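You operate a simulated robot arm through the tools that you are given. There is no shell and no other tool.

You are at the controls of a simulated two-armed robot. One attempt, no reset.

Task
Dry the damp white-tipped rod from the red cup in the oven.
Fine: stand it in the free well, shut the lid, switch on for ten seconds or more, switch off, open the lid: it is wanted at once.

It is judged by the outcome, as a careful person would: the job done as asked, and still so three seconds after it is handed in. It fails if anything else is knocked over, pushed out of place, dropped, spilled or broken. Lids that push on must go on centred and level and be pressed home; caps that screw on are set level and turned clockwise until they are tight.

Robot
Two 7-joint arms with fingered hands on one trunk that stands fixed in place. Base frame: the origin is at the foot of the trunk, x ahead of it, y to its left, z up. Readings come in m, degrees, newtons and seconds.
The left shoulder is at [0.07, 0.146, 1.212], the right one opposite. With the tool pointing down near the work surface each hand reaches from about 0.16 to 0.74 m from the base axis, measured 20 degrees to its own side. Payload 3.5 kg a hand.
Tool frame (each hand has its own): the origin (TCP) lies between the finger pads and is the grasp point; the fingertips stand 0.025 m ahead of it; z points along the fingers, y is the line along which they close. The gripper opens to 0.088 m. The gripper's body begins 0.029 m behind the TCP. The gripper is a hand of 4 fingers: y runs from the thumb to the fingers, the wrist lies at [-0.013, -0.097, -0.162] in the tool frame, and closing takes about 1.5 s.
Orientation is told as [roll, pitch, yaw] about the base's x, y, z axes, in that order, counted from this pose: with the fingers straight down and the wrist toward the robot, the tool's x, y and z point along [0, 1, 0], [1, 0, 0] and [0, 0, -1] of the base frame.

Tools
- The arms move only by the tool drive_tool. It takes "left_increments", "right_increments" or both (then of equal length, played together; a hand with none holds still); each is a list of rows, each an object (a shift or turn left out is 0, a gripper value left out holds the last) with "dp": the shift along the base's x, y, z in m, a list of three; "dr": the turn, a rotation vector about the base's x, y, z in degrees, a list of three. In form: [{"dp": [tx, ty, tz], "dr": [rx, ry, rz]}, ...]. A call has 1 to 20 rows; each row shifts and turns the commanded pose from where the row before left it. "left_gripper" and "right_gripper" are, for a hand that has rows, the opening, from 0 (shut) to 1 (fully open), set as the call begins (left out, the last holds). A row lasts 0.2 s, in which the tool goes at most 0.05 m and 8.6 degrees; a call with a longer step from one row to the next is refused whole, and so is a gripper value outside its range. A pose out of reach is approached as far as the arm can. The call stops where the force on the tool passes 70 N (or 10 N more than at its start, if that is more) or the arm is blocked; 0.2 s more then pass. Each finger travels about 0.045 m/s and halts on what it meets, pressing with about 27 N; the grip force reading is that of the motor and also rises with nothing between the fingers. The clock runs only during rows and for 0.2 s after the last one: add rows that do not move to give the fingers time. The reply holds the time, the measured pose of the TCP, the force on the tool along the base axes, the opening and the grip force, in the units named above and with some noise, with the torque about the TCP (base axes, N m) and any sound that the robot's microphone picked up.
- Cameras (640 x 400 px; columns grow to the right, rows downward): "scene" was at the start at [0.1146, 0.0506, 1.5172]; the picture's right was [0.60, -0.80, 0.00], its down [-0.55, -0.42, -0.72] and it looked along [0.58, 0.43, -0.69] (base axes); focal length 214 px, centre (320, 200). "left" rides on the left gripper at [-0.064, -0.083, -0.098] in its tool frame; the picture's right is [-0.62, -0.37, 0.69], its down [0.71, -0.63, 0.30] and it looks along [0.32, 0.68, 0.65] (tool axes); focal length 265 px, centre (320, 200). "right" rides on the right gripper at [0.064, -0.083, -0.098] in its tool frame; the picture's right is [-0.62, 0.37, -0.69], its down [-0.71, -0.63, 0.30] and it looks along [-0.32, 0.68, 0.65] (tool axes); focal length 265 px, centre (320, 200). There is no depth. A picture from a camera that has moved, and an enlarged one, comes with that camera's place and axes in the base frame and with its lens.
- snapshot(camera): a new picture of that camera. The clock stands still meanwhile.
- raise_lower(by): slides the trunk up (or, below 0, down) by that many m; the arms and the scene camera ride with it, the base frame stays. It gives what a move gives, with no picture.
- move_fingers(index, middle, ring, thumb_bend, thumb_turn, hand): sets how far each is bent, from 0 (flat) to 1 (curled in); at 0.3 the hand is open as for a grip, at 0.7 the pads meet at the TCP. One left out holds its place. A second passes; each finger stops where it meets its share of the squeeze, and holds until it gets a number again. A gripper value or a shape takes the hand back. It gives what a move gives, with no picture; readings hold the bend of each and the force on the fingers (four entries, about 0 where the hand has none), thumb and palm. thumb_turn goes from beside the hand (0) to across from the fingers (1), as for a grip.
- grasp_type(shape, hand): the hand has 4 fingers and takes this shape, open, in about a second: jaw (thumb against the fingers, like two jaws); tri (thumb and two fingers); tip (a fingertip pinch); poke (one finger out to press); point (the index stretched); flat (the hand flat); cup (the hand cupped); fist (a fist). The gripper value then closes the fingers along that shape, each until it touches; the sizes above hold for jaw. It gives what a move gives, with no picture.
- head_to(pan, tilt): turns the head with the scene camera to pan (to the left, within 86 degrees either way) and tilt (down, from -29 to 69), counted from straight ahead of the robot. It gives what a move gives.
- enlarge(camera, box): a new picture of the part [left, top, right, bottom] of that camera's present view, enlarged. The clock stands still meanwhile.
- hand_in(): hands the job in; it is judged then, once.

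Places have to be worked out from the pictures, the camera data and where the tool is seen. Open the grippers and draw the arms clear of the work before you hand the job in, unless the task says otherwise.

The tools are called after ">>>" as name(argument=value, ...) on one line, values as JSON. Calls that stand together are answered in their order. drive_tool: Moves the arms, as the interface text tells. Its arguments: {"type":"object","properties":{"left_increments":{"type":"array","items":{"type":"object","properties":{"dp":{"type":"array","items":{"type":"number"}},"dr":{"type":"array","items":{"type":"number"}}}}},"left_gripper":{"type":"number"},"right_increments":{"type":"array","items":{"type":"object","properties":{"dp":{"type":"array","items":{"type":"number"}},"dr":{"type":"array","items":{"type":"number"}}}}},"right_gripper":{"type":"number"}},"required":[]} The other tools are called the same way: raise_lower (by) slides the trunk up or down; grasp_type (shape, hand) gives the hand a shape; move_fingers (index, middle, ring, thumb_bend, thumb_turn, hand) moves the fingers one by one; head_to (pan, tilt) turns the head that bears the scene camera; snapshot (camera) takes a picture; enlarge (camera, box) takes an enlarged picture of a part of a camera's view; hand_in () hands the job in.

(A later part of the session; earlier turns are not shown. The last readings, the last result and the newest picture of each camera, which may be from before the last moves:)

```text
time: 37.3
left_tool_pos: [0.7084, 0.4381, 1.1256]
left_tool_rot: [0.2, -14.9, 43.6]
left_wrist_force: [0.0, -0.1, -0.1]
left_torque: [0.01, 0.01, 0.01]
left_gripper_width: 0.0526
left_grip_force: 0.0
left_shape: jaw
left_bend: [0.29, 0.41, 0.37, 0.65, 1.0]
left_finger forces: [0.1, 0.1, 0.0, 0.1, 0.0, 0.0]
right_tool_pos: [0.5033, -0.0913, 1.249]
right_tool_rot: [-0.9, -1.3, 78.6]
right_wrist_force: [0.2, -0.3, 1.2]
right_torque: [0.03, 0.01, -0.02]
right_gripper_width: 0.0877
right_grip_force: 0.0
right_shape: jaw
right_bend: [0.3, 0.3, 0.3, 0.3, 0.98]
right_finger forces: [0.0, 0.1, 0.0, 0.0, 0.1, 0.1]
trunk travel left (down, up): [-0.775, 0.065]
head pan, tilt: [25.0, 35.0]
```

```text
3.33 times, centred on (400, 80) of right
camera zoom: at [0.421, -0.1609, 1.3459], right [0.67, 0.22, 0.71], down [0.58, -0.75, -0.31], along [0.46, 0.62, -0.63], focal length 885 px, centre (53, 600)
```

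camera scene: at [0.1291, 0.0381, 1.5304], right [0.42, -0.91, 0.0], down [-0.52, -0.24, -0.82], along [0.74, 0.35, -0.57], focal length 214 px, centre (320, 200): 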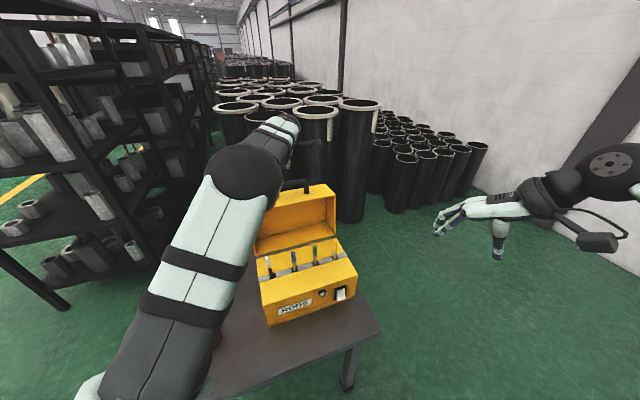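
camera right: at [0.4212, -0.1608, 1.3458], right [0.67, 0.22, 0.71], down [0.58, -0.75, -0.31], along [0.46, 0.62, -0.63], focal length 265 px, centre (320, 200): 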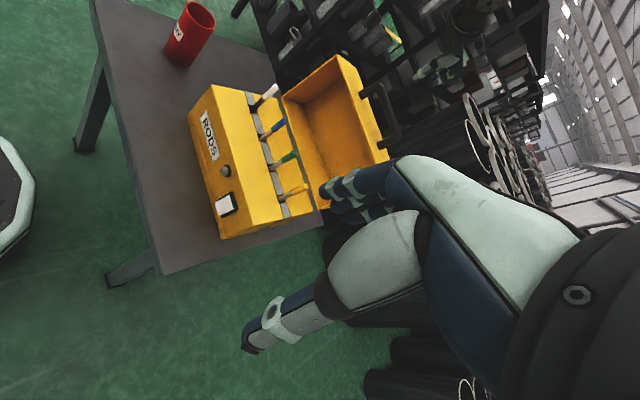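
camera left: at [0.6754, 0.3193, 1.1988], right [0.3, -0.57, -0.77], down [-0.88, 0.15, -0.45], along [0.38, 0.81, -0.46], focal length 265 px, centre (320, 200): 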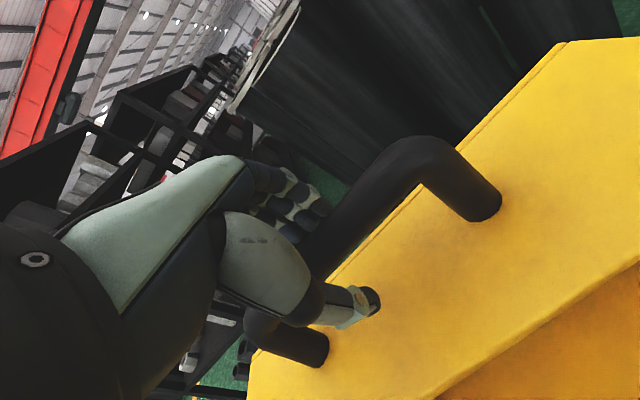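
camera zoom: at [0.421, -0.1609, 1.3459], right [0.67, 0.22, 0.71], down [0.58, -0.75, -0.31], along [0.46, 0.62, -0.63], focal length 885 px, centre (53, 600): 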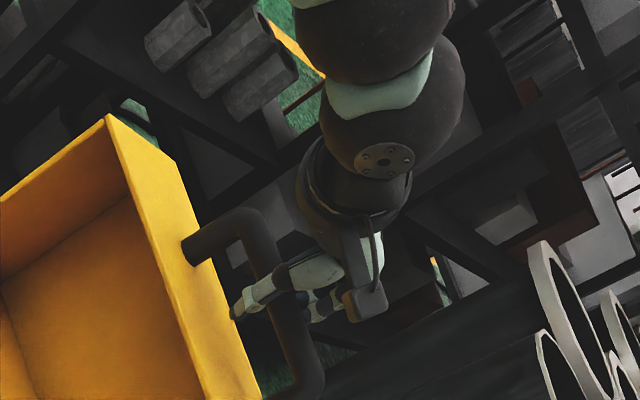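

The thumb is in front of the bar and the fingers are behind it, with no contact force. I'll close to a loose cage around the bar so it can turn inside the grip.

>>> drive_tool(left_increments=[{}, {}, {}, {}, {}, {}], left_gripper=0.28)

>>> snapshot(camera="left")

>>> enlarge(camera="right", box=[340, 60, 440, 140])

```text
time: 38.7
left_tool_pos: [0.7078, 0.4373, 1.1265]
left_tool_rot: [0.2, -14.9, 43.6]
left_wrist_force: [0.4, 0.1, -0.2]
left_torque: [0.0, -0.01, -0.02]
left_gripper_width: 0.0252
left_grip_force: 0.0
left_shape: jaw
left_bend: [0.74, 0.54, 0.52, 0.74, 1.0]
left_finger forces: [0.0, 0.0, 0.1, 0.0, 0.0, 0.0]
right_tool_pos: [0.503, -0.0919, 1.2486]
right_tool_rot: [-0.8, -1.4, 78.5]
right_wrist_force: [0.5, -0.4, 0.6]
right_torque: [-0.01, 0.0, 0.02]
right_gripper_width: 0.0877
right_grip_force: 0.1
right_shape: jaw
right_bend: [0.3, 0.3, 0.3, 0.3, 0.98]
right_finger forces: [0.1, 0.0, 0.0, 0.0, 0.0, 0.0]
trunk travel left (down, up): [-0.775, 0.065]
head pan, tilt: [25.0, 35.0]
```

```text
taken
camera left: at [0.6755, 0.3195, 1.1989], right [0.3, -0.57, -0.77], down [-0.88, 0.15, -0.45], along [0.38, 0.81, -0.46], focal length 265 px, centre (320, 200)
```

left: 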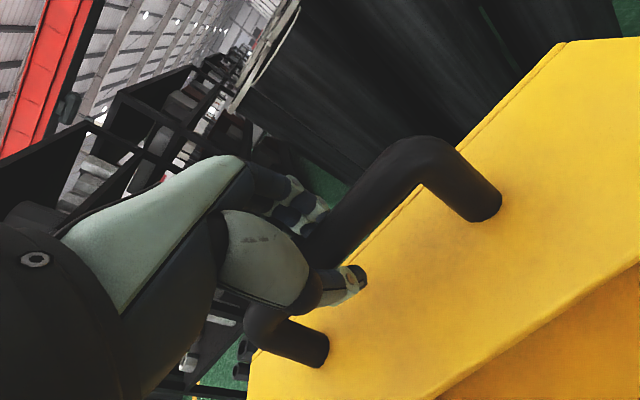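

```text
5.00 times, centred on (390, 100) of right
camera zoom: at [0.4211, -0.1608, 1.3459], right [0.67, 0.22, 0.71], down [0.58, -0.75, -0.31], along [0.46, 0.62, -0.63], focal length 1327 px, centre (-30, 700)
```

zoom: 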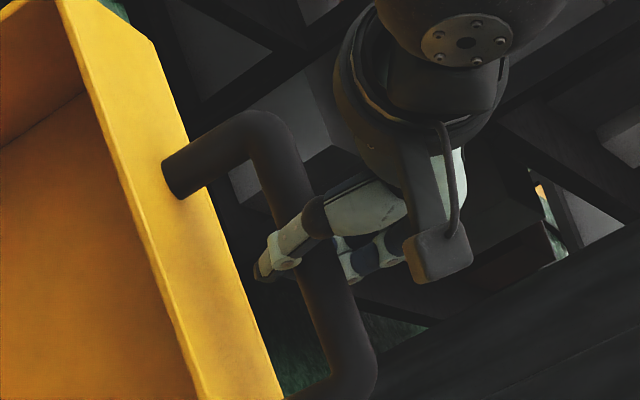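

The cage gap is 25 mm with no contact. I'll look closely at where the fingers sit relative to the bar before moving the lid.

>>> enlarge(camera="left", box=[230, 150, 430, 350])

>>> enlarge(camera="scene", box=[240, 130, 340, 220])

```text
2.00 times, centred on (330, 250) of left
camera zoom: at [0.6755, 0.3195, 1.1989], right [0.3, -0.57, -0.77], down [-0.88, 0.15, -0.45], along [0.38, 0.81, -0.46], focal length 531 px, centre (300, 100)
```

zoom: 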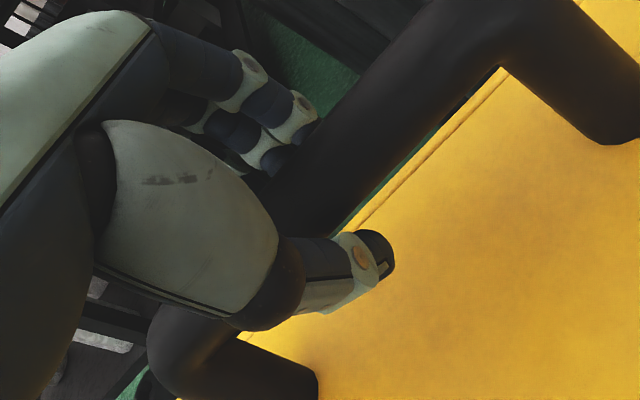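

```text
4.44 times, centred on (290, 175) of scene
camera zoom: at [0.1289, 0.0382, 1.5304], right [0.42, -0.91, 0.0], down [-0.52, -0.24, -0.82], along [0.74, 0.35, -0.57], focal length 953 px, centre (453, 311)
```

zoom: 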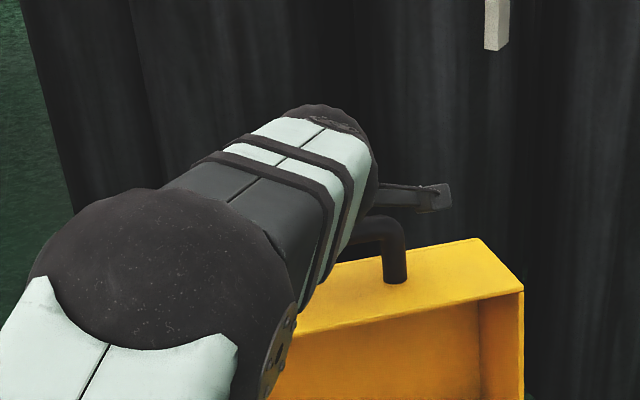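

The bar sits nicely in the cage. I'll swing the lid along its arc about the hinge, at about n = 0.714, z = 0.877 in the oven's depth direction, with a radius of about 0.265. I'll start with the first 12° slowly while watching the forces.

>>> drive_tool(left_increments=[{"dp": [-0.0079, -0.0074, 0.0041], "dr": [1.03, -1.09, 0]}, {"dp": [-0.008, -0.0075, 0.0037], "dr": [1.03, -1.09, 0]}, {"dp": [-0.0082, -0.0077, 0.0031], "dr": [1.03, -1.09, 0]}, {"dp": [-0.0082, -0.0077, 0.0027], "dr": [1.03, -1.09, 0]}, {"dp": [-0.0083, -0.0078, 0.0022], "dr": [1.03, -1.09, 0]}])

>>> enlarge(camera="right", box=[240, 20, 440, 160])

```text
time: 39.9
left_tool_pos: [0.6674, 0.4013, 1.1418]
left_tool_rot: [0.1, -22.4, 43.5]
left_wrist_force: [2.7, 1.8, -1.3]
left_torque: [-0.03, -0.04, -0.02]
left_gripper_width: 0.0254
left_grip_force: 0.0
left_shape: jaw
left_bend: [0.73, 0.54, 0.51, 0.74, 1.0]
left_finger forces: [1.4, 1.1, 0.9, 0.0, 0.1, 0.0]
right_tool_pos: [0.5034, -0.0911, 1.2486]
right_tool_rot: [-0.6, -1.3, 78.5]
right_wrist_force: [-0.7, 0.5, -0.6]
right_torque: [0.01, -0.02, 0.02]
right_gripper_width: 0.0877
right_grip_force: 0.0
right_shape: jaw
right_bend: [0.3, 0.3, 0.3, 0.3, 0.98]
right_finger forces: [0.1, 0.1, 0.0, 0.1, 0.1, 0.0]
trunk travel left (down, up): [-0.775, 0.065]
head pan, tilt: [25.0, 35.0]
```

```text
2.86 times, centred on (340, 90) of right
camera zoom: at [0.422, -0.1606, 1.3456], right [0.67, 0.22, 0.71], down [0.58, -0.75, -0.31], along [0.46, 0.62, -0.63], focal length 758 px, centre (263, 514)
```

zoom: 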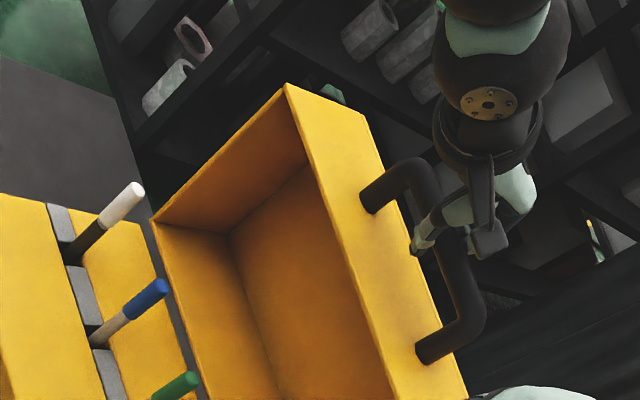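

The lid follows with only about 3 N. I'll continue past upright.

>>> drive_tool(left_increments=[{"dp": [-0.0084, -0.0079, 0.0017], "dr": [1.03, -1.09, 0]}, {"dp": [-0.0084, -0.0079, 0.0011], "dr": [1.03, -1.09, 0]}, {"dp": [-0.0084, -0.0079, 0.0007], "dr": [1.03, -1.09, 0]}, {"dp": [-0.0084, -0.0079, 0.0002], "dr": [1.03, -1.09, 0]}, {"dp": [-0.0084, -0.0079, -0.0003], "dr": [1.03, -1.09, 0]}, {"dp": [-0.0084, -0.0079, -0.0009], "dr": [1.03, -1.09, 0]}, {"dp": [-0.0084, -0.0079, -0.0013], "dr": [1.03, -1.09, 0]}])

>>> enlarge(camera="right", box=[240, 20, 440, 160])

```text
time: 41.5
left_tool_pos: [0.6073, 0.3451, 1.143]
left_tool_rot: [0.1, -32.9, 43.6]
left_wrist_force: [3.0, 0.9, -0.1]
left_torque: [-0.02, -0.01, -0.02]
left_gripper_width: 0.0252
left_grip_force: 0.0
left_shape: jaw
left_bend: [0.73, 0.54, 0.51, 0.74, 1.0]
left_finger forces: [1.0, 0.9, 0.6, 0.1, 0.0, 0.0]
right_tool_pos: [0.5028, -0.0932, 1.2477]
right_tool_rot: [-0.7, -1.3, 78.6]
right_wrist_force: [0.1, -0.6, -0.4]
right_torque: [0.01, -0.03, -0.01]
right_gripper_width: 0.0875
right_grip_force: 0.1
right_shape: jaw
right_bend: [0.3, 0.3, 0.3, 0.3, 0.98]
right_finger forces: [0.0, 0.1, 0.1, 0.0, 0.0, 0.0]
trunk travel left (down, up): [-0.775, 0.065]
head pan, tilt: [25.0, 35.0]
```

```text
2.86 times, centred on (340, 90) of right
camera zoom: at [0.4218, -0.1613, 1.3455], right [0.67, 0.22, 0.71], down [0.58, -0.75, -0.31], along [0.46, 0.62, -0.63], focal length 758 px, centre (263, 514)
```

zoom: 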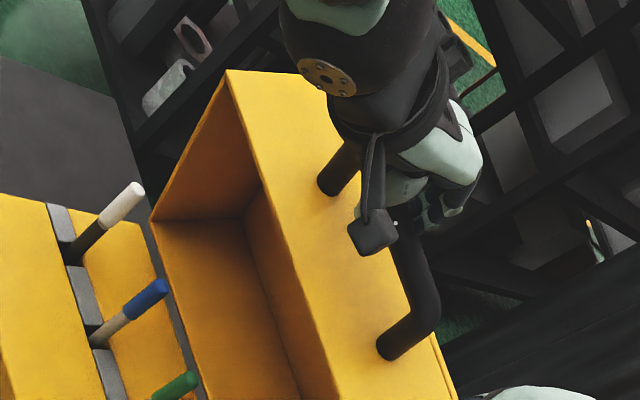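

Going smoothly. I'll continue over the balance point, where the thumb will start to carry the lid.

>>> drive_tool(left_increments=[{"dp": [-0.0083, -0.0078, -0.0019], "dr": [1.03, -1.09, 0]}, {"dp": [-0.0083, -0.0078, -0.0023], "dr": [1.03, -1.09, 0]}, {"dp": [-0.0082, -0.0077, -0.0028], "dr": [1.03, -1.09, 0]}, {"dp": [-0.0081, -0.0076, -0.0033], "dr": [1.03, -1.09, 0]}, {"dp": [-0.008, -0.0075, -0.0038], "dr": [1.03, -1.09, 0]}, {"dp": [-0.0078, -0.0073, -0.0043], "dr": [1.03, -1.09, 0]}, {"dp": [-0.0077, -0.0073, -0.0048], "dr": [1.03, -1.09, 0]}])

>>> enlarge(camera="right", box=[220, 20, 420, 160])

>>> snapshot(camera="scene")

```text
time: 43.1
left_tool_pos: [0.5488, 0.3066, 1.1153]
left_tool_rot: [-2.4, -41.5, 47.6]
left_wrist_force: [2.1, 1.1, 1.8]
left_torque: [0.02, 0.0, -0.01]
left_gripper_width: 0.0253
left_grip_force: 0.1
left_shape: jaw
left_bend: [0.74, 0.54, 0.51, 0.74, 1.0]
left_finger forces: [0.4, 0.4, 1.2, 0.1, 0.0, 0.0]
right_tool_pos: [0.5025, -0.0912, 1.2484]
right_tool_rot: [-0.6, -1.3, 78.6]
right_wrist_force: [0.2, 0.6, 0.3]
right_torque: [0.01, 0.02, 0.02]
right_gripper_width: 0.0877
right_grip_force: 0.0
right_shape: jaw
right_bend: [0.3, 0.3, 0.3, 0.3, 0.98]
right_finger forces: [0.1, 0.1, 0.1, 0.0, 0.0, 0.0]
trunk travel left (down, up): [-0.775, 0.065]
head pan, tilt: [25.0, 35.0]
```

```text
2.86 times, centred on (320, 90) of right
camera zoom: at [0.4214, -0.1613, 1.3457], right [0.67, 0.22, 0.71], down [0.58, -0.75, -0.31], along [0.46, 0.62, -0.63], focal length 758 px, centre (320, 514)
```

zoom: 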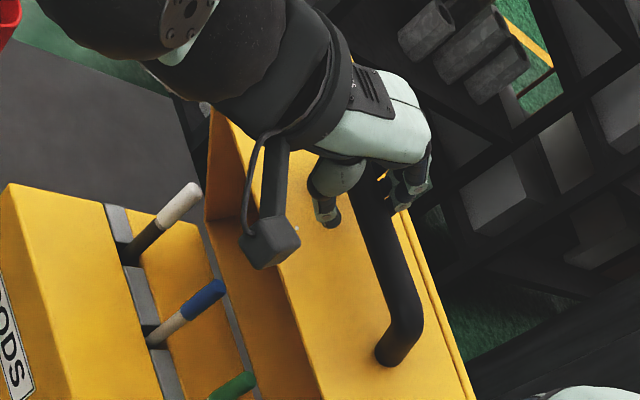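

```text
taken
camera scene: at [0.1293, 0.0375, 1.5304], right [0.42, -0.91, 0.0], down [-0.52, -0.24, -0.82], along [0.74, 0.35, -0.57], focal length 214 px, centre (320, 200)
```

scene: 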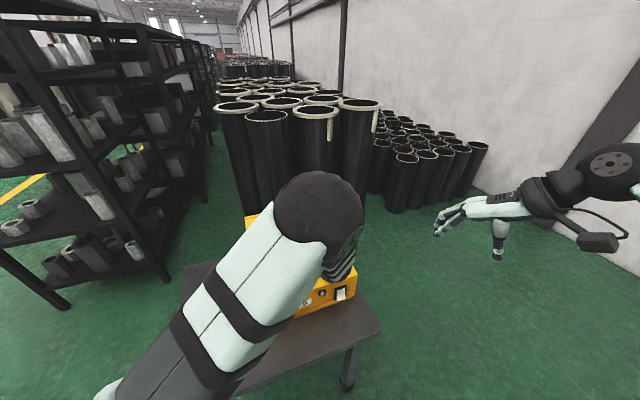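

The left arm is straining. It sits 16 mm and 4° off the commanded pose, as if at a wrist limit from pitching the hand up. I'll pitch the hand back down 15° in place and see whether tracking recovers; the bar can turn in the cage.

>>> drive_tool(left_increments=[{"dr": [-3.43, 3.64, 0]}, {"dr": [-3.43, 3.64, 0]}, {"dr": [-3.43, 3.64, 0]}, {}])

>>> enlarge(camera="right", box=[220, 20, 420, 160])

```text
time: 44.1
left_tool_pos: [0.5513, 0.2916, 1.121]
left_tool_rot: [0.1, -28.4, 43.4]
left_wrist_force: [0.8, -0.1, 1.9]
left_torque: [0.04, -0.02, -0.01]
left_gripper_width: 0.0252
left_grip_force: 0.0
left_shape: jaw
left_bend: [0.74, 0.54, 0.52, 0.74, 1.0]
left_finger forces: [0.6, 0.5, 0.3, 0.1, 0.0, 0.0]
right_tool_pos: [0.5034, -0.0909, 1.2481]
right_tool_rot: [-0.7, -1.3, 78.6]
right_wrist_force: [0.8, 0.4, 0.8]
right_torque: [-0.01, 0.0, 0.05]
right_gripper_width: 0.0878
right_grip_force: 0.0
right_shape: jaw
right_bend: [0.3, 0.3, 0.3, 0.3, 0.98]
right_finger forces: [0.0, 0.0, 0.0, 0.0, 0.0, 0.0]
trunk travel left (down, up): [-0.775, 0.065]
head pan, tilt: [25.0, 35.0]
```

```text
2.86 times, centred on (320, 90) of right
camera zoom: at [0.4213, -0.1609, 1.3458], right [0.67, 0.22, 0.71], down [0.58, -0.75, -0.31], along [0.46, 0.62, -0.63], focal length 758 px, centre (320, 514)
```

zoom: 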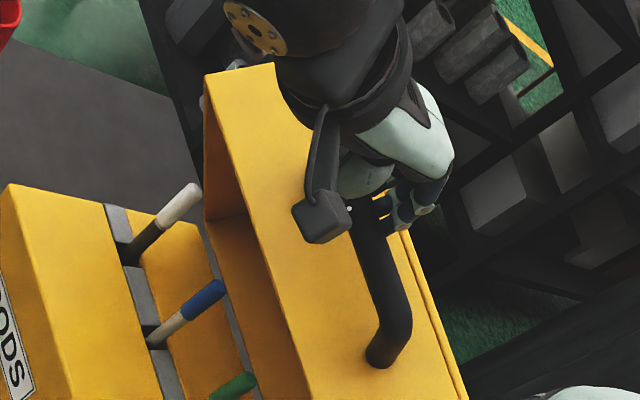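

Tracking recovered as soon as the hand was pitched down. I'll keep the hand fairly steep from now on and continue the arc gently.

>>> drive_tool(left_increments=[{"dp": [-0.0075, -0.0071, -0.0052], "dr": [-0.69, 0.73, 0]}, {"dp": [-0.0074, -0.0069, -0.0056], "dr": [-0.69, 0.73, 0]}, {"dp": [-0.0072, -0.0068, -0.0061], "dr": [-0.69, 0.73, 0]}, {"dp": [-0.007, -0.0066, -0.0065], "dr": [-0.69, 0.73, 0]}, {}])

>>> enlarge(camera="right", box=[220, 20, 420, 160])

```text
time: 45.3
left_tool_pos: [0.5234, 0.2649, 1.0955]
left_tool_rot: [0.1, -24.3, 43.5]
left_wrist_force: [0.4, 0.6, 0.7]
left_torque: [0.01, -0.01, -0.03]
left_gripper_width: 0.0253
left_grip_force: 0.1
left_shape: jaw
left_bend: [0.74, 0.54, 0.52, 0.74, 1.0]
left_finger forces: [0.5, 0.5, 0.1, 0.1, 0.0, 0.1]
right_tool_pos: [0.5033, -0.0908, 1.2493]
right_tool_rot: [-0.6, -1.3, 78.6]
right_wrist_force: [-0.1, -0.8, -0.2]
right_torque: [0.01, 0.01, 0.02]
right_gripper_width: 0.088
right_grip_force: 0.0
right_shape: jaw
right_bend: [0.3, 0.3, 0.3, 0.3, 0.98]
right_finger forces: [0.0, 0.0, 0.1, 0.0, 0.0, 0.0]
trunk travel left (down, up): [-0.775, 0.065]
head pan, tilt: [25.0, 35.0]
```

```text
2.86 times, centred on (320, 90) of right
camera zoom: at [0.4214, -0.1607, 1.3458], right [0.67, 0.22, 0.71], down [0.58, -0.75, -0.31], along [0.46, 0.62, -0.63], focal length 758 px, centre (320, 514)
```

zoom: 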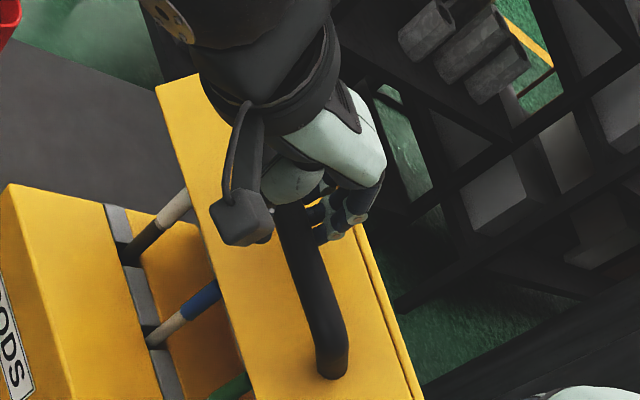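

The fingers still only pull lightly and the thumb isn't loaded, so the hinge holds itself well. I'll continue lowering.

>>> drive_tool(left_increments=[{"dp": [-0.0068, -0.0064, -0.0069], "dr": [-0.69, 0.73, 0]}, {"dp": [-0.0066, -0.0062, -0.0073], "dr": [-0.69, 0.73, 0]}, {"dp": [-0.0063, -0.0059, -0.0077], "dr": [-0.69, 0.73, 0]}, {"dp": [-0.006, -0.0057, -0.0081], "dr": [-0.69, 0.73, 0]}, {"dp": [-0.0058, -0.0055, -0.0084], "dr": [-0.69, 0.73, 0]}, {}])

>>> enlarge(camera="right", box=[200, 20, 420, 170])

```text
time: 46.7
left_tool_pos: [0.4904, 0.2357, 1.0589]
left_tool_rot: [0.0, -19.4, 43.7]
left_wrist_force: [1.5, 0.5, 0.7]
left_torque: [0.03, -0.04, -0.02]
left_gripper_width: 0.0252
left_grip_force: 0.2
left_shape: jaw
left_bend: [0.74, 0.54, 0.52, 0.74, 1.0]
left_finger forces: [0.5, 0.4, 0.0, 0.1, 0.0, 0.0]
right_tool_pos: [0.5038, -0.0913, 1.2492]
right_tool_rot: [-0.6, -1.2, 78.6]
right_wrist_force: [0.1, -0.2, 0.0]
right_torque: [-0.03, 0.0, -0.04]
right_gripper_width: 0.0877
right_grip_force: 0.1
right_shape: jaw
right_bend: [0.3, 0.3, 0.3, 0.3, 0.98]
right_finger forces: [0.0, 0.0, 0.0, 0.0, 0.1, 0.0]
trunk travel left (down, up): [-0.775, 0.065]
head pan, tilt: [25.0, 35.0]
```

```text
2.67 times, centred on (310, 95) of right
camera zoom: at [0.4213, -0.1607, 1.3458], right [0.67, 0.22, 0.71], down [0.58, -0.75, -0.31], along [0.46, 0.62, -0.63], focal length 708 px, centre (347, 480)
```

zoom: 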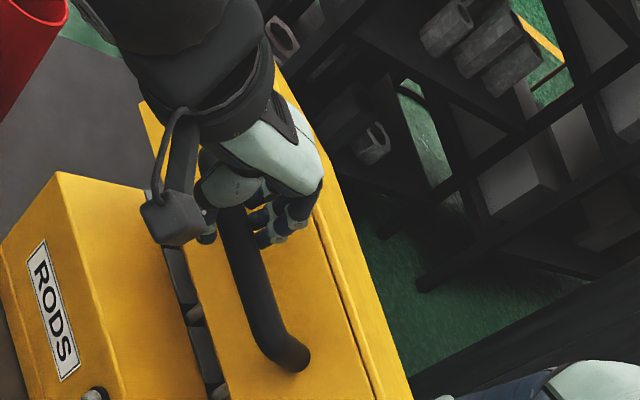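

About 28° remain. I'll continue down the arc with the same care.

>>> drive_tool(left_increments=[{"dp": [-0.0055, -0.0052, -0.0088], "dr": [-0.4, 0.42, 0]}, {"dp": [-0.0052, -0.0049, -0.009], "dr": [-0.4, 0.42, 0]}, {"dp": [-0.0049, -0.0046, -0.0094], "dr": [-0.4, 0.42, 0]}, {"dp": [-0.0047, -0.0044, -0.0097], "dr": [-0.4, 0.42, 0]}, {"dp": [-0.0044, -0.0041, -0.01], "dr": [-0.4, 0.42, 0]}, {}])

>>> enlarge(camera="right", box=[180, 20, 400, 170])

>>> snapshot(camera="left")

```text
time: 48.1
left_tool_pos: [0.4674, 0.2176, 1.013]
left_tool_rot: [-2.2, -14.4, 46.5]
left_wrist_force: [1.1, -0.2, 0.9]
left_torque: [-0.01, -0.03, -0.01]
left_gripper_width: 0.0248
left_grip_force: 0.0
left_shape: jaw
left_bend: [0.74, 0.54, 0.52, 0.74, 1.0]
left_finger forces: [0.3, 0.4, 0.1, 0.0, 0.0, 0.1]
right_tool_pos: [0.5028, -0.0913, 1.2489]
right_tool_rot: [-0.7, -1.3, 78.7]
right_wrist_force: [-0.8, 1.0, 0.9]
right_torque: [0.01, 0.01, 0.0]
right_gripper_width: 0.088
right_grip_force: 0.0
right_shape: jaw
right_bend: [0.3, 0.3, 0.3, 0.3, 0.98]
right_finger forces: [0.0, 0.1, 0.0, 0.0, 0.0, 0.0]
trunk travel left (down, up): [-0.775, 0.065]
head pan, tilt: [25.0, 35.0]
```

```text
2.67 times, centred on (290, 95) of right
camera zoom: at [0.4211, -0.161, 1.3458], right [0.67, 0.22, 0.71], down [0.58, -0.75, -0.31], along [0.46, 0.62, -0.63], focal length 708 px, centre (400, 480)
```

zoom: 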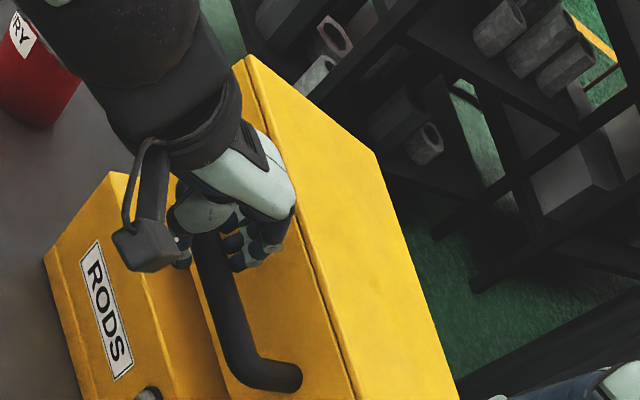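

```text
taken
camera left: at [0.4379, 0.0995, 1.0886], right [0.34, -0.58, -0.74], down [-0.87, 0.1, -0.48], along [0.35, 0.81, -0.47], focal length 265 px, centre (320, 200)
```

left: 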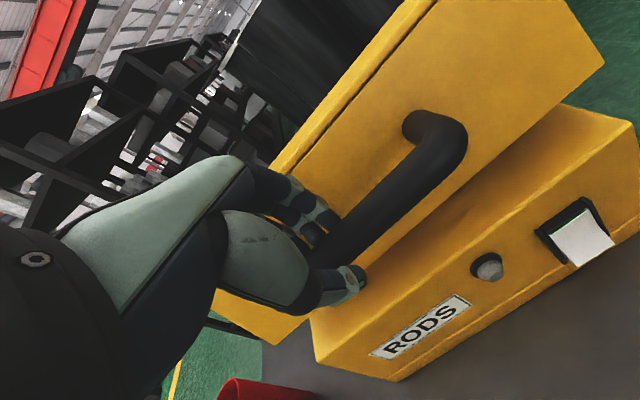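

The arm is nearing its limit again, with small pose errors. I'll pitch the hand another 10° steeper in place to recover tracking.

>>> drive_tool(left_increments=[{"dr": [-3.43, 3.64, 0]}, {"dr": [-3.43, 3.64, 0]}, {}])

```text
time: 48.9
left_tool_pos: [0.4659, 0.2112, 1.0119]
left_tool_rot: [0.3, -6.5, 43.6]
left_wrist_force: [1.2, 1.0, 0.1]
left_torque: [0.04, -0.01, 0.04]
left_gripper_width: 0.0251
left_grip_force: 0.0
left_shape: jaw
left_bend: [0.74, 0.54, 0.52, 0.74, 1.0]
left_finger forces: [0.6, 0.6, 0.1, 0.0, 0.0, 0.0]
right_tool_pos: [0.5034, -0.092, 1.2491]
right_tool_rot: [-0.7, -1.3, 78.7]
right_wrist_force: [0.0, 1.0, -0.2]
right_torque: [0.01, 0.0, 0.02]
right_gripper_width: 0.0878
right_grip_force: 0.1
right_shape: jaw
right_bend: [0.3, 0.3, 0.3, 0.3, 0.98]
right_finger forces: [0.0, 0.0, 0.1, 0.0, 0.1, 0.0]
trunk travel left (down, up): [-0.775, 0.065]
head pan, tilt: [25.0, 35.0]
```

Tracking is good again. I'll continue the last part in small steps with the hand almost vertical.

>>> drive_tool(left_increments=[{"dp": [-0.0039, -0.0037, -0.0102], "dr": [-0.69, 0.73, 0]}, {"dp": [-0.0037, -0.0035, -0.0104], "dr": [-0.69, 0.73, 0]}, {"dp": [-0.0033, -0.0032, -0.0106], "dr": [-0.69, 0.73, 0]}, {}])

>>> enlarge(camera="right", box=[180, 20, 400, 170])

>>> snapshot(camera="left")

```text
time: 49.9
left_tool_pos: [0.4547, 0.2013, 0.9787]
left_tool_rot: [0.2, -3.4, 43.6]
left_wrist_force: [-0.1, 0.6, 0.2]
left_torque: [0.04, 0.0, 0.01]
left_gripper_width: 0.0251
left_grip_force: 0.0
left_shape: jaw
left_bend: [0.74, 0.54, 0.52, 0.74, 1.0]
left_finger forces: [0.1, 0.1, 0.0, 0.0, 0.1, 0.0]
right_tool_pos: [0.5015, -0.0904, 1.2483]
right_tool_rot: [-0.8, -1.3, 78.6]
right_wrist_force: [-0.8, -0.5, 0.1]
right_torque: [0.0, 0.0, -0.04]
right_gripper_width: 0.088
right_grip_force: 0.1
right_shape: jaw
right_bend: [0.3, 0.3, 0.3, 0.3, 0.98]
right_finger forces: [0.1, 0.0, 0.0, 0.0, 0.1, 0.1]
trunk travel left (down, up): [-0.775, 0.065]
head pan, tilt: [25.0, 35.0]
```

```text
2.67 times, centred on (290, 95) of right
camera zoom: at [0.421, -0.1608, 1.3459], right [0.67, 0.22, 0.71], down [0.58, -0.75, -0.31], along [0.46, 0.62, -0.63], focal length 708 px, centre (400, 480)
```

zoom: 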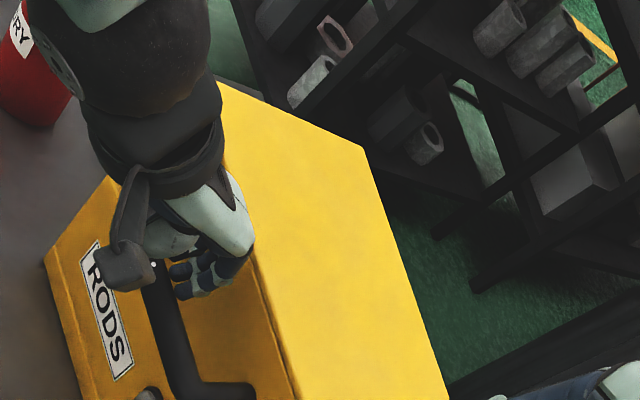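

```text
taken
camera left: at [0.4361, 0.094, 1.072], right [0.19, -0.67, -0.71], down [-0.94, 0.1, -0.34], along [0.3, 0.73, -0.61], focal length 265 px, centre (320, 200)
```

left: 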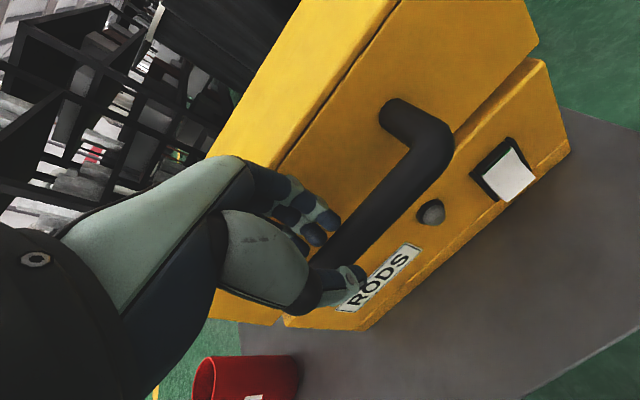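

The lid is nearly down. I'll zoom in to see the remaining gap.

>>> enlarge(camera="left", box=[270, 40, 590, 340])

>>> enlarge(camera="right", box=[190, 60, 350, 240])

>>> snapshot(camera="scene")

```text
1.33 times, centred on (430, 190) of left
camera zoom: at [0.4361, 0.094, 1.072], right [0.19, -0.67, -0.71], down [-0.94, 0.1, -0.34], along [0.3, 0.73, -0.61], focal length 354 px, centre (173, 213)
```

zoom: 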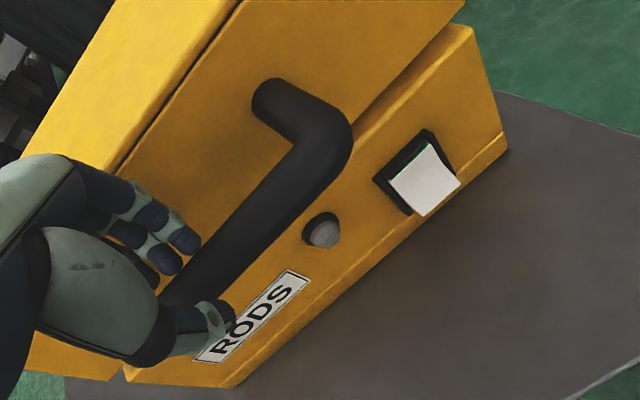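

```text
2.22 times, centred on (270, 150) of right
camera zoom: at [0.421, -0.1608, 1.3459], right [0.67, 0.22, 0.71], down [0.58, -0.75, -0.31], along [0.46, 0.62, -0.63], focal length 590 px, centre (431, 311)
```

zoom: 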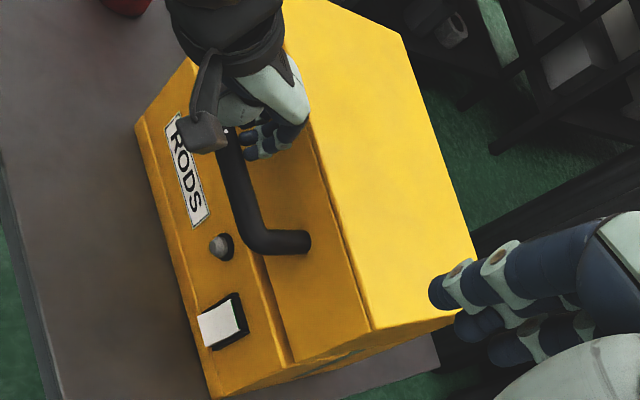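

```text
taken
camera scene: at [0.1288, 0.0382, 1.5304], right [0.42, -0.91, 0.0], down [-0.52, -0.24, -0.82], along [0.74, 0.35, -0.57], focal length 214 px, centre (320, 200)
```

scene: 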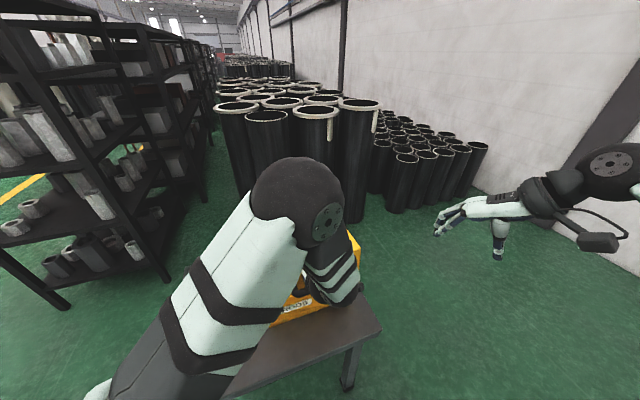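

There's still a gap of perhaps 2–3 cm at the front. I'll continue down two more small steps.

>>> drive_tool(left_increments=[{"dp": [-0.003, -0.0028, -0.0108], "dr": [-0.3, 0.33, 0]}, {"dp": [-0.0027, -0.0025, -0.011], "dr": [-0.3, 0.33, 0]}, {}])

>>> enlarge(camera="right", box=[190, 60, 350, 240])

>>> enlarge(camera="left", box=[270, 40, 590, 340])

```text
time: 50.7
left_tool_pos: [0.4516, 0.196, 0.9603]
left_tool_rot: [0.1, -2.6, 43.5]
left_wrist_force: [2.8, 2.8, 7.3]
left_torque: [0.12, -0.2, -0.03]
left_gripper_width: 0.0261
left_grip_force: 0.2
left_shape: jaw
left_bend: [0.74, 0.53, 0.52, 0.74, 1.0]
left_finger forces: [3.9, 3.9, 0.0, 0.0, 0.1, 0.1]
right_tool_pos: [0.5018, -0.0916, 1.2494]
right_tool_rot: [-0.7, -1.4, 78.6]
right_wrist_force: [-0.7, -0.2, 0.4]
right_torque: [0.03, 0.0, 0.0]
right_gripper_width: 0.0877
right_grip_force: 0.0
right_shape: jaw
right_bend: [0.3, 0.3, 0.3, 0.3, 0.98]
right_finger forces: [0.1, 0.0, 0.0, 0.0, 0.1, 0.0]
trunk travel left (down, up): [-0.775, 0.065]
head pan, tilt: [25.0, 35.0]
```

```text
2.22 times, centred on (270, 150) of right
camera zoom: at [0.4206, -0.1608, 1.3462], right [0.67, 0.22, 0.71], down [0.58, -0.75, -0.31], along [0.46, 0.62, -0.63], focal length 590 px, centre (431, 311)
```

zoom: 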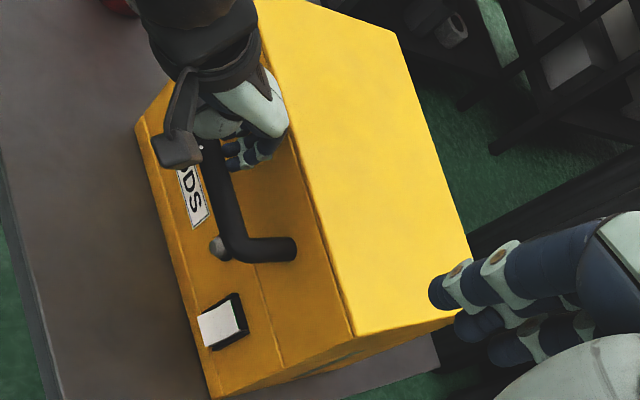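

```text
1.33 times, centred on (430, 190) of left
camera zoom: at [0.4321, 0.0902, 1.0527], right [0.18, -0.68, -0.71], down [-0.94, 0.09, -0.33], along [0.29, 0.73, -0.62], focal length 354 px, centre (173, 213)
```

zoom: 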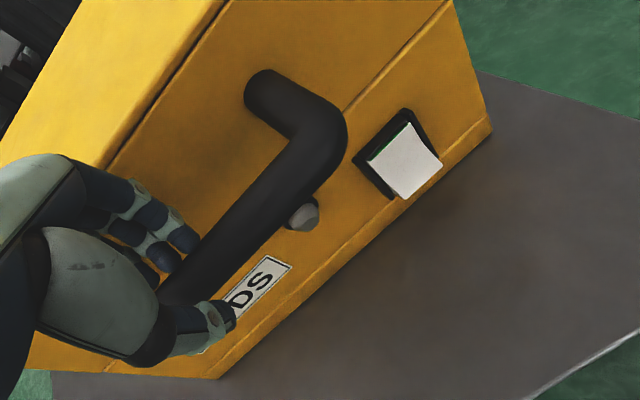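

The lid now looks seated and I feel about 7 N upward. I'll ease off slightly, then open the fingers just enough to release the bar without touching the lid wall.

>>> drive_tool(left_increments=[{"dp": [0.001, 0.001, 0.003]}, {}])

>>> move_fingers(hand="left", index=0.43, middle=0.43, ring=0.42, thumb_bend=0.45)

>>> enlarge(camera="left", box=[200, 120, 440, 320])

>>> enlarge(camera="right", box=[200, 50, 320, 170])

```text
time: 51.3
left_tool_pos: [0.4518, 0.196, 0.9607]
left_tool_rot: [0.2, -2.4, 43.7]
left_wrist_force: [0.5, 0.8, 0.7]
left_torque: [0.01, -0.05, -0.03]
left_gripper_width: 0.0255
left_grip_force: 0.0
left_shape: jaw
left_bend: [0.74, 0.54, 0.52, 0.74, 1.0]
left_finger forces: [1.0, 0.6, 0.0, 0.0, 0.1, 0.0]
right_tool_pos: [0.5028, -0.0928, 1.2483]
right_tool_rot: [-0.8, -1.2, 78.6]
right_wrist_force: [0.3, 0.2, 0.3]
right_torque: [0.04, 0.02, 0.0]
right_gripper_width: 0.0876
right_grip_force: 0.2
right_shape: jaw
right_bend: [0.3, 0.3, 0.3, 0.3, 0.98]
right_finger forces: [0.0, 0.1, 0.1, 0.0, 0.0, 0.1]
trunk travel left (down, up): [-0.775, 0.065]
head pan, tilt: [25.0, 35.0]
```

```text
time: 52.3
left_tool_pos: [0.4506, 0.197, 0.9609]
left_tool_rot: [0.2, -2.5, 43.6]
left_wrist_force: [0.5, 0.3, 0.7]
left_torque: [0.01, -0.03, 0.0]
left_gripper_width: 0.0539
left_grip_force: 0.1
left_shape: fingers
left_bend: [0.43, 0.43, 0.42, 0.45, 1.0]
left_finger forces: [0.0, 0.0, 0.0, 0.0, 0.0, 0.0]
right_tool_pos: [0.5021, -0.0913, 1.2496]
right_tool_rot: [-0.8, -1.3, 78.5]
right_wrist_force: [0.1, -0.3, 0.0]
right_torque: [0.04, -0.03, 0.0]
right_gripper_width: 0.0879
right_grip_force: 0.1
right_shape: jaw
right_bend: [0.3, 0.3, 0.3, 0.3, 0.98]
right_finger forces: [0.0, 0.0, 0.0, 0.1, 0.0, 0.0]
trunk travel left (down, up): [-0.775, 0.065]
head pan, tilt: [25.0, 35.0]
```

```text
2.00 times, centred on (320, 220) of left
camera zoom: at [0.4328, 0.0907, 1.0549], right [0.18, -0.68, -0.71], down [-0.94, 0.09, -0.33], along [0.29, 0.73, -0.62], focal length 531 px, centre (320, 160)
```

zoom: 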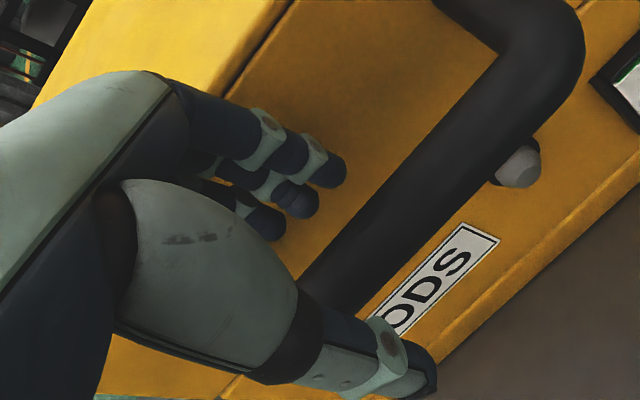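

```text
3.33 times, centred on (260, 110) of right
camera zoom: at [0.4211, -0.1609, 1.3459], right [0.67, 0.22, 0.71], down [0.58, -0.75, -0.31], along [0.46, 0.62, -0.63], focal length 885 px, centre (520, 500)
```

zoom: 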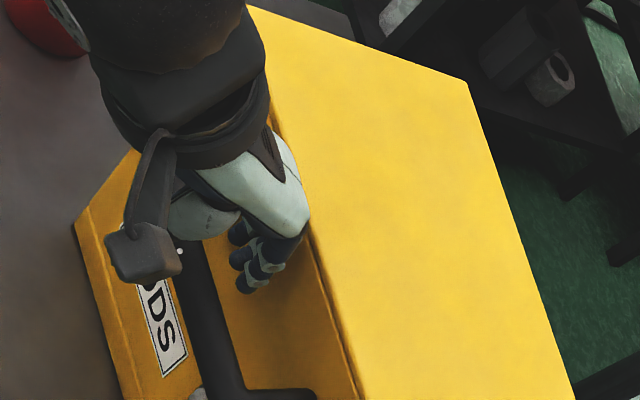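

The hand is open around the bar with no contact. I'll lift it straight up and slightly away, then back off to the left so the cameras can see.

>>> drive_tool(left_increments=[{"dp": [-0.001, -0.001, 0.01]}, {"dp": [-0.002, -0.002, 0.02]}, {"dp": [-0.002, -0.002, 0.025]}, {"dp": [-0.002, -0.002, 0.03]}, {"dp": [-0.005, 0.005, 0.035]}, {"dp": [-0.01, 0.02, 0.035]}, {"dp": [-0.02, 0.03, 0.03]}, {}])

>>> snapshot(camera="right")

>>> snapshot(camera="scene")

>>> snapshot(camera="left")

```text
time: 54.1
left_tool_pos: [0.4079, 0.2436, 1.1479]
left_tool_rot: [0.3, -2.5, 43.5]
left_wrist_force: [0.8, 0.1, 0.7]
left_torque: [0.01, 0.01, 0.04]
left_gripper_width: 0.0541
left_grip_force: 0.1
left_shape: fingers
left_bend: [0.43, 0.43, 0.42, 0.45, 1.0]
left_finger forces: [0.1, 0.1, 0.0, 0.0, 0.0, 0.0]
right_tool_pos: [0.5041, -0.0917, 1.2488]
right_tool_rot: [-0.8, -1.3, 78.7]
right_wrist_force: [-0.2, 0.4, 0.3]
right_torque: [-0.01, 0.04, -0.02]
right_gripper_width: 0.0876
right_grip_force: 0.0
right_shape: jaw
right_bend: [0.3, 0.3, 0.3, 0.3, 0.98]
right_finger forces: [0.0, 0.0, 0.1, 0.0, 0.1, 0.0]
trunk travel left (down, up): [-0.775, 0.065]
head pan, tilt: [25.0, 35.0]
```

```text
taken
camera right: at [0.422, -0.1608, 1.3455], right [0.67, 0.23, 0.71], down [0.58, -0.75, -0.31], along [0.46, 0.62, -0.63], focal length 265 px, centre (320, 200)
```

right: 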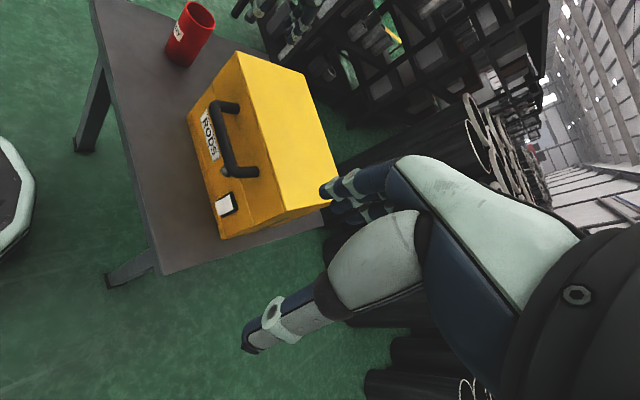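

```text
taken
camera scene: at [0.1299, 0.038, 1.5303], right [0.42, -0.91, 0.0], down [-0.52, -0.24, -0.82], along [0.74, 0.35, -0.57], focal length 214 px, centre (320, 200)
```

scene: 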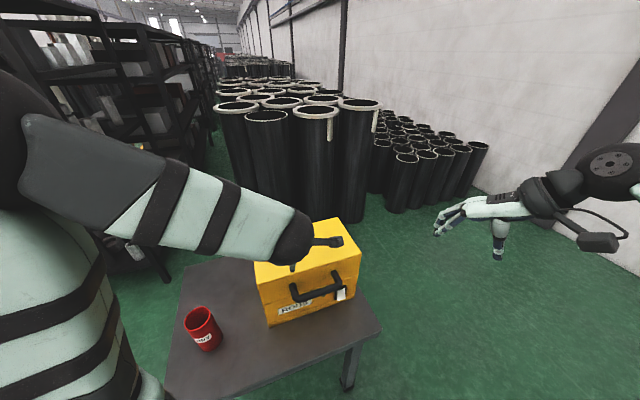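

```text
taken
camera left: at [0.3903, 0.1376, 1.2419], right [0.18, -0.68, -0.71], down [-0.94, 0.09, -0.33], along [0.29, 0.73, -0.62], focal length 265 px, centre (320, 200)
```

left: 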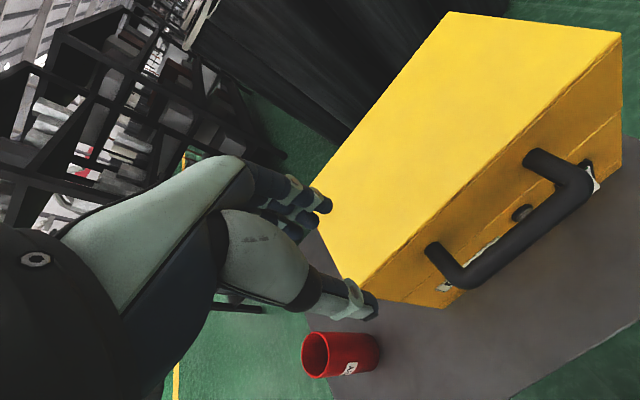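

The lid is down. I'll check from two views that the seam is tight and level, and look at the switch.

>>> enlarge(camera="right", box=[180, 40, 350, 250])

>>> enlarge(camera="left", box=[380, 60, 640, 320])

>>> enlarge(camera="scene", box=[240, 210, 380, 340])

```text
1.90 times, centred on (265, 145) of right
camera zoom: at [0.422, -0.1608, 1.3455], right [0.67, 0.23, 0.71], down [0.58, -0.75, -0.31], along [0.46, 0.62, -0.63], focal length 506 px, centre (425, 305)
```

zoom: 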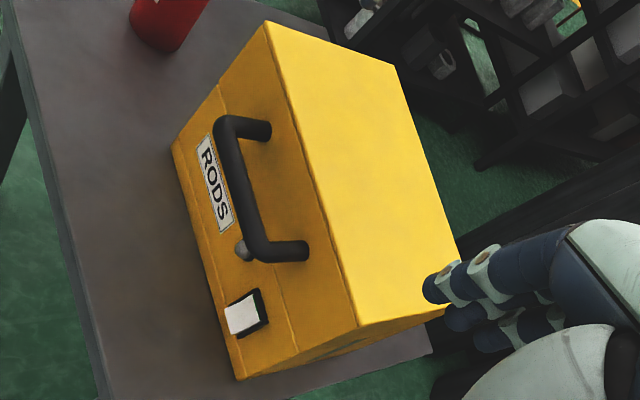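

```text
1.54 times, centred on (510, 190) of left
camera zoom: at [0.3903, 0.1376, 1.2419], right [0.18, -0.68, -0.71], down [-0.94, 0.09, -0.33], along [0.29, 0.73, -0.62], focal length 408 px, centre (28, 215)
```

zoom: 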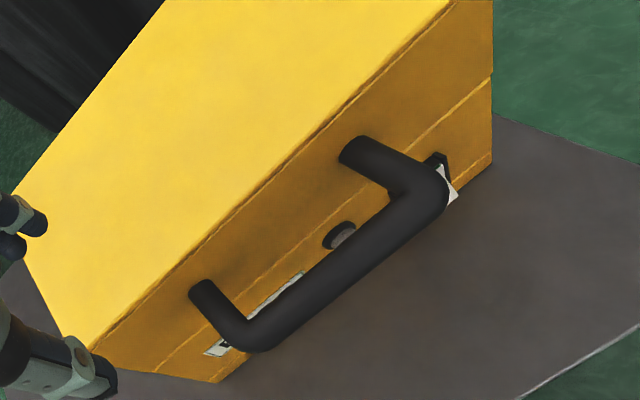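

```text
3.08 times, centred on (310, 275) of scene
camera zoom: at [0.1299, 0.038, 1.5303], right [0.42, -0.91, 0.0], down [-0.52, -0.24, -0.82], along [0.74, 0.35, -0.57], focal length 660 px, centre (351, -31)
```

zoom: 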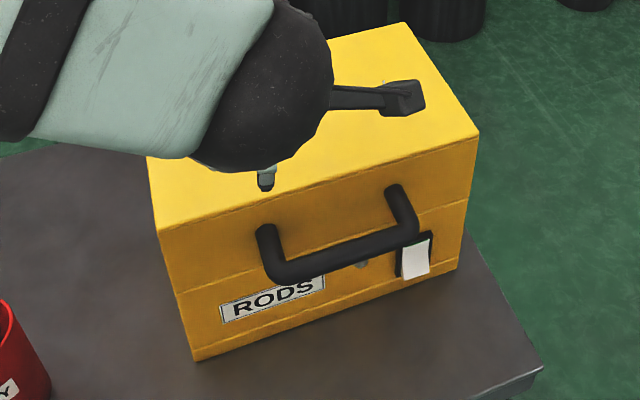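

The lid is fully closed with a tight, level seam. Next is the switch: its frame is centred near (0.565, 0.155, 0.81) and the lower half protrudes. I'll shape the right hand into a poke and see where its fingertip is.

>>> grasp_type(hand="right", shape="poke")

>>> head_to(pan=0, tilt=35)

>>> snapshot(camera="scene")

>>> snapshot(camera="right")

```text
time: 55.0
left_tool_pos: [0.4089, 0.243, 1.1487]
left_tool_rot: [0.2, -2.5, 43.6]
left_wrist_force: [0.3, 0.4, 0.2]
left_torque: [0.05, -0.01, -0.02]
left_gripper_width: 0.0539
left_grip_force: 0.0
left_shape: fingers
left_bend: [0.43, 0.43, 0.42, 0.45, 1.0]
left_finger forces: [0.1, 0.1, 0.0, 0.0, 0.1, 0.0]
right_tool_pos: [0.5029, -0.0905, 1.2499]
right_tool_rot: [-0.9, -1.3, 78.5]
right_wrist_force: [0.8, -0.4, -0.5]
right_torque: [0.02, -0.02, 0.0]
right_gripper_width: 0.0001
right_grip_force: 0.0
right_shape: poke
right_bend: [0.7, 0.7, 0.99, 1.0, 1.0]
right_finger forces: [0.0, 0.0, 0.1, 0.0, 0.1, 0.0]
trunk travel left (down, up): [-0.775, 0.065]
head pan, tilt: [25.0, 35.0]
```

```text
time: 55.9
left_tool_pos: [0.4081, 0.2434, 1.1493]
left_tool_rot: [0.2, -2.5, 43.6]
left_wrist_force: [-0.2, -0.1, 0.7]
left_torque: [-0.03, -0.03, -0.01]
left_gripper_width: 0.0541
left_grip_force: 0.1
left_shape: fingers
left_bend: [0.43, 0.43, 0.42, 0.45, 1.0]
left_finger forces: [0.0, 0.0, 0.1, 0.1, 0.0, 0.0]
right_tool_pos: [0.5019, -0.0909, 1.2484]
right_tool_rot: [-0.8, -1.2, 78.5]
right_wrist_force: [0.1, -0.6, 0.2]
right_torque: [0.02, 0.0, 0.0]
right_gripper_width: 0.0001
right_grip_force: 0.0
right_shape: poke
right_bend: [0.7, 0.7, 0.99, 1.0, 1.0]
right_finger forces: [0.0, 0.0, 0.1, 0.0, 0.1, 0.1]
trunk travel left (down, up): [-0.775, 0.065]
head pan, tilt: [0.0, 35.0]
```

```text
taken
camera scene: at [0.1371, 0.0011, 1.5304], right [0.0, -1.0, 0.0], down [-0.57, 0.0, -0.82], along [0.82, 0.0, -0.57], focal length 214 px, centre (320, 200)
```

scene: 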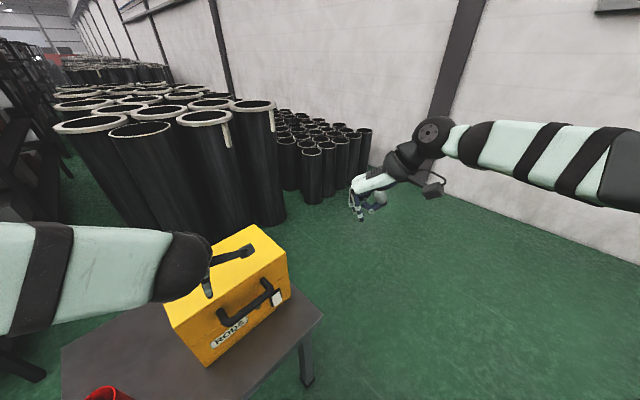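

```text
taken
camera right: at [0.4211, -0.1607, 1.3459], right [0.67, 0.22, 0.71], down [0.58, -0.75, -0.31], along [0.46, 0.62, -0.63], focal length 265 px, centre (320, 200)
```

right: 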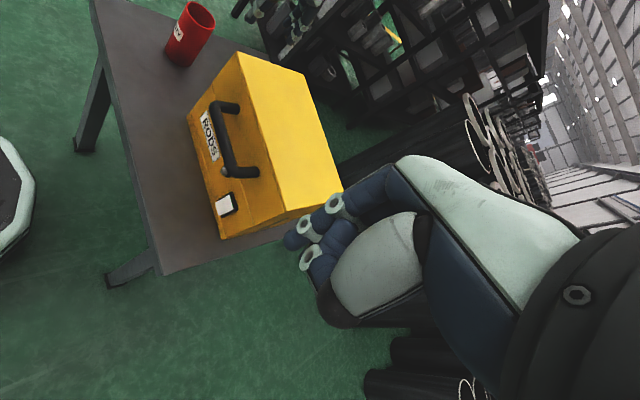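

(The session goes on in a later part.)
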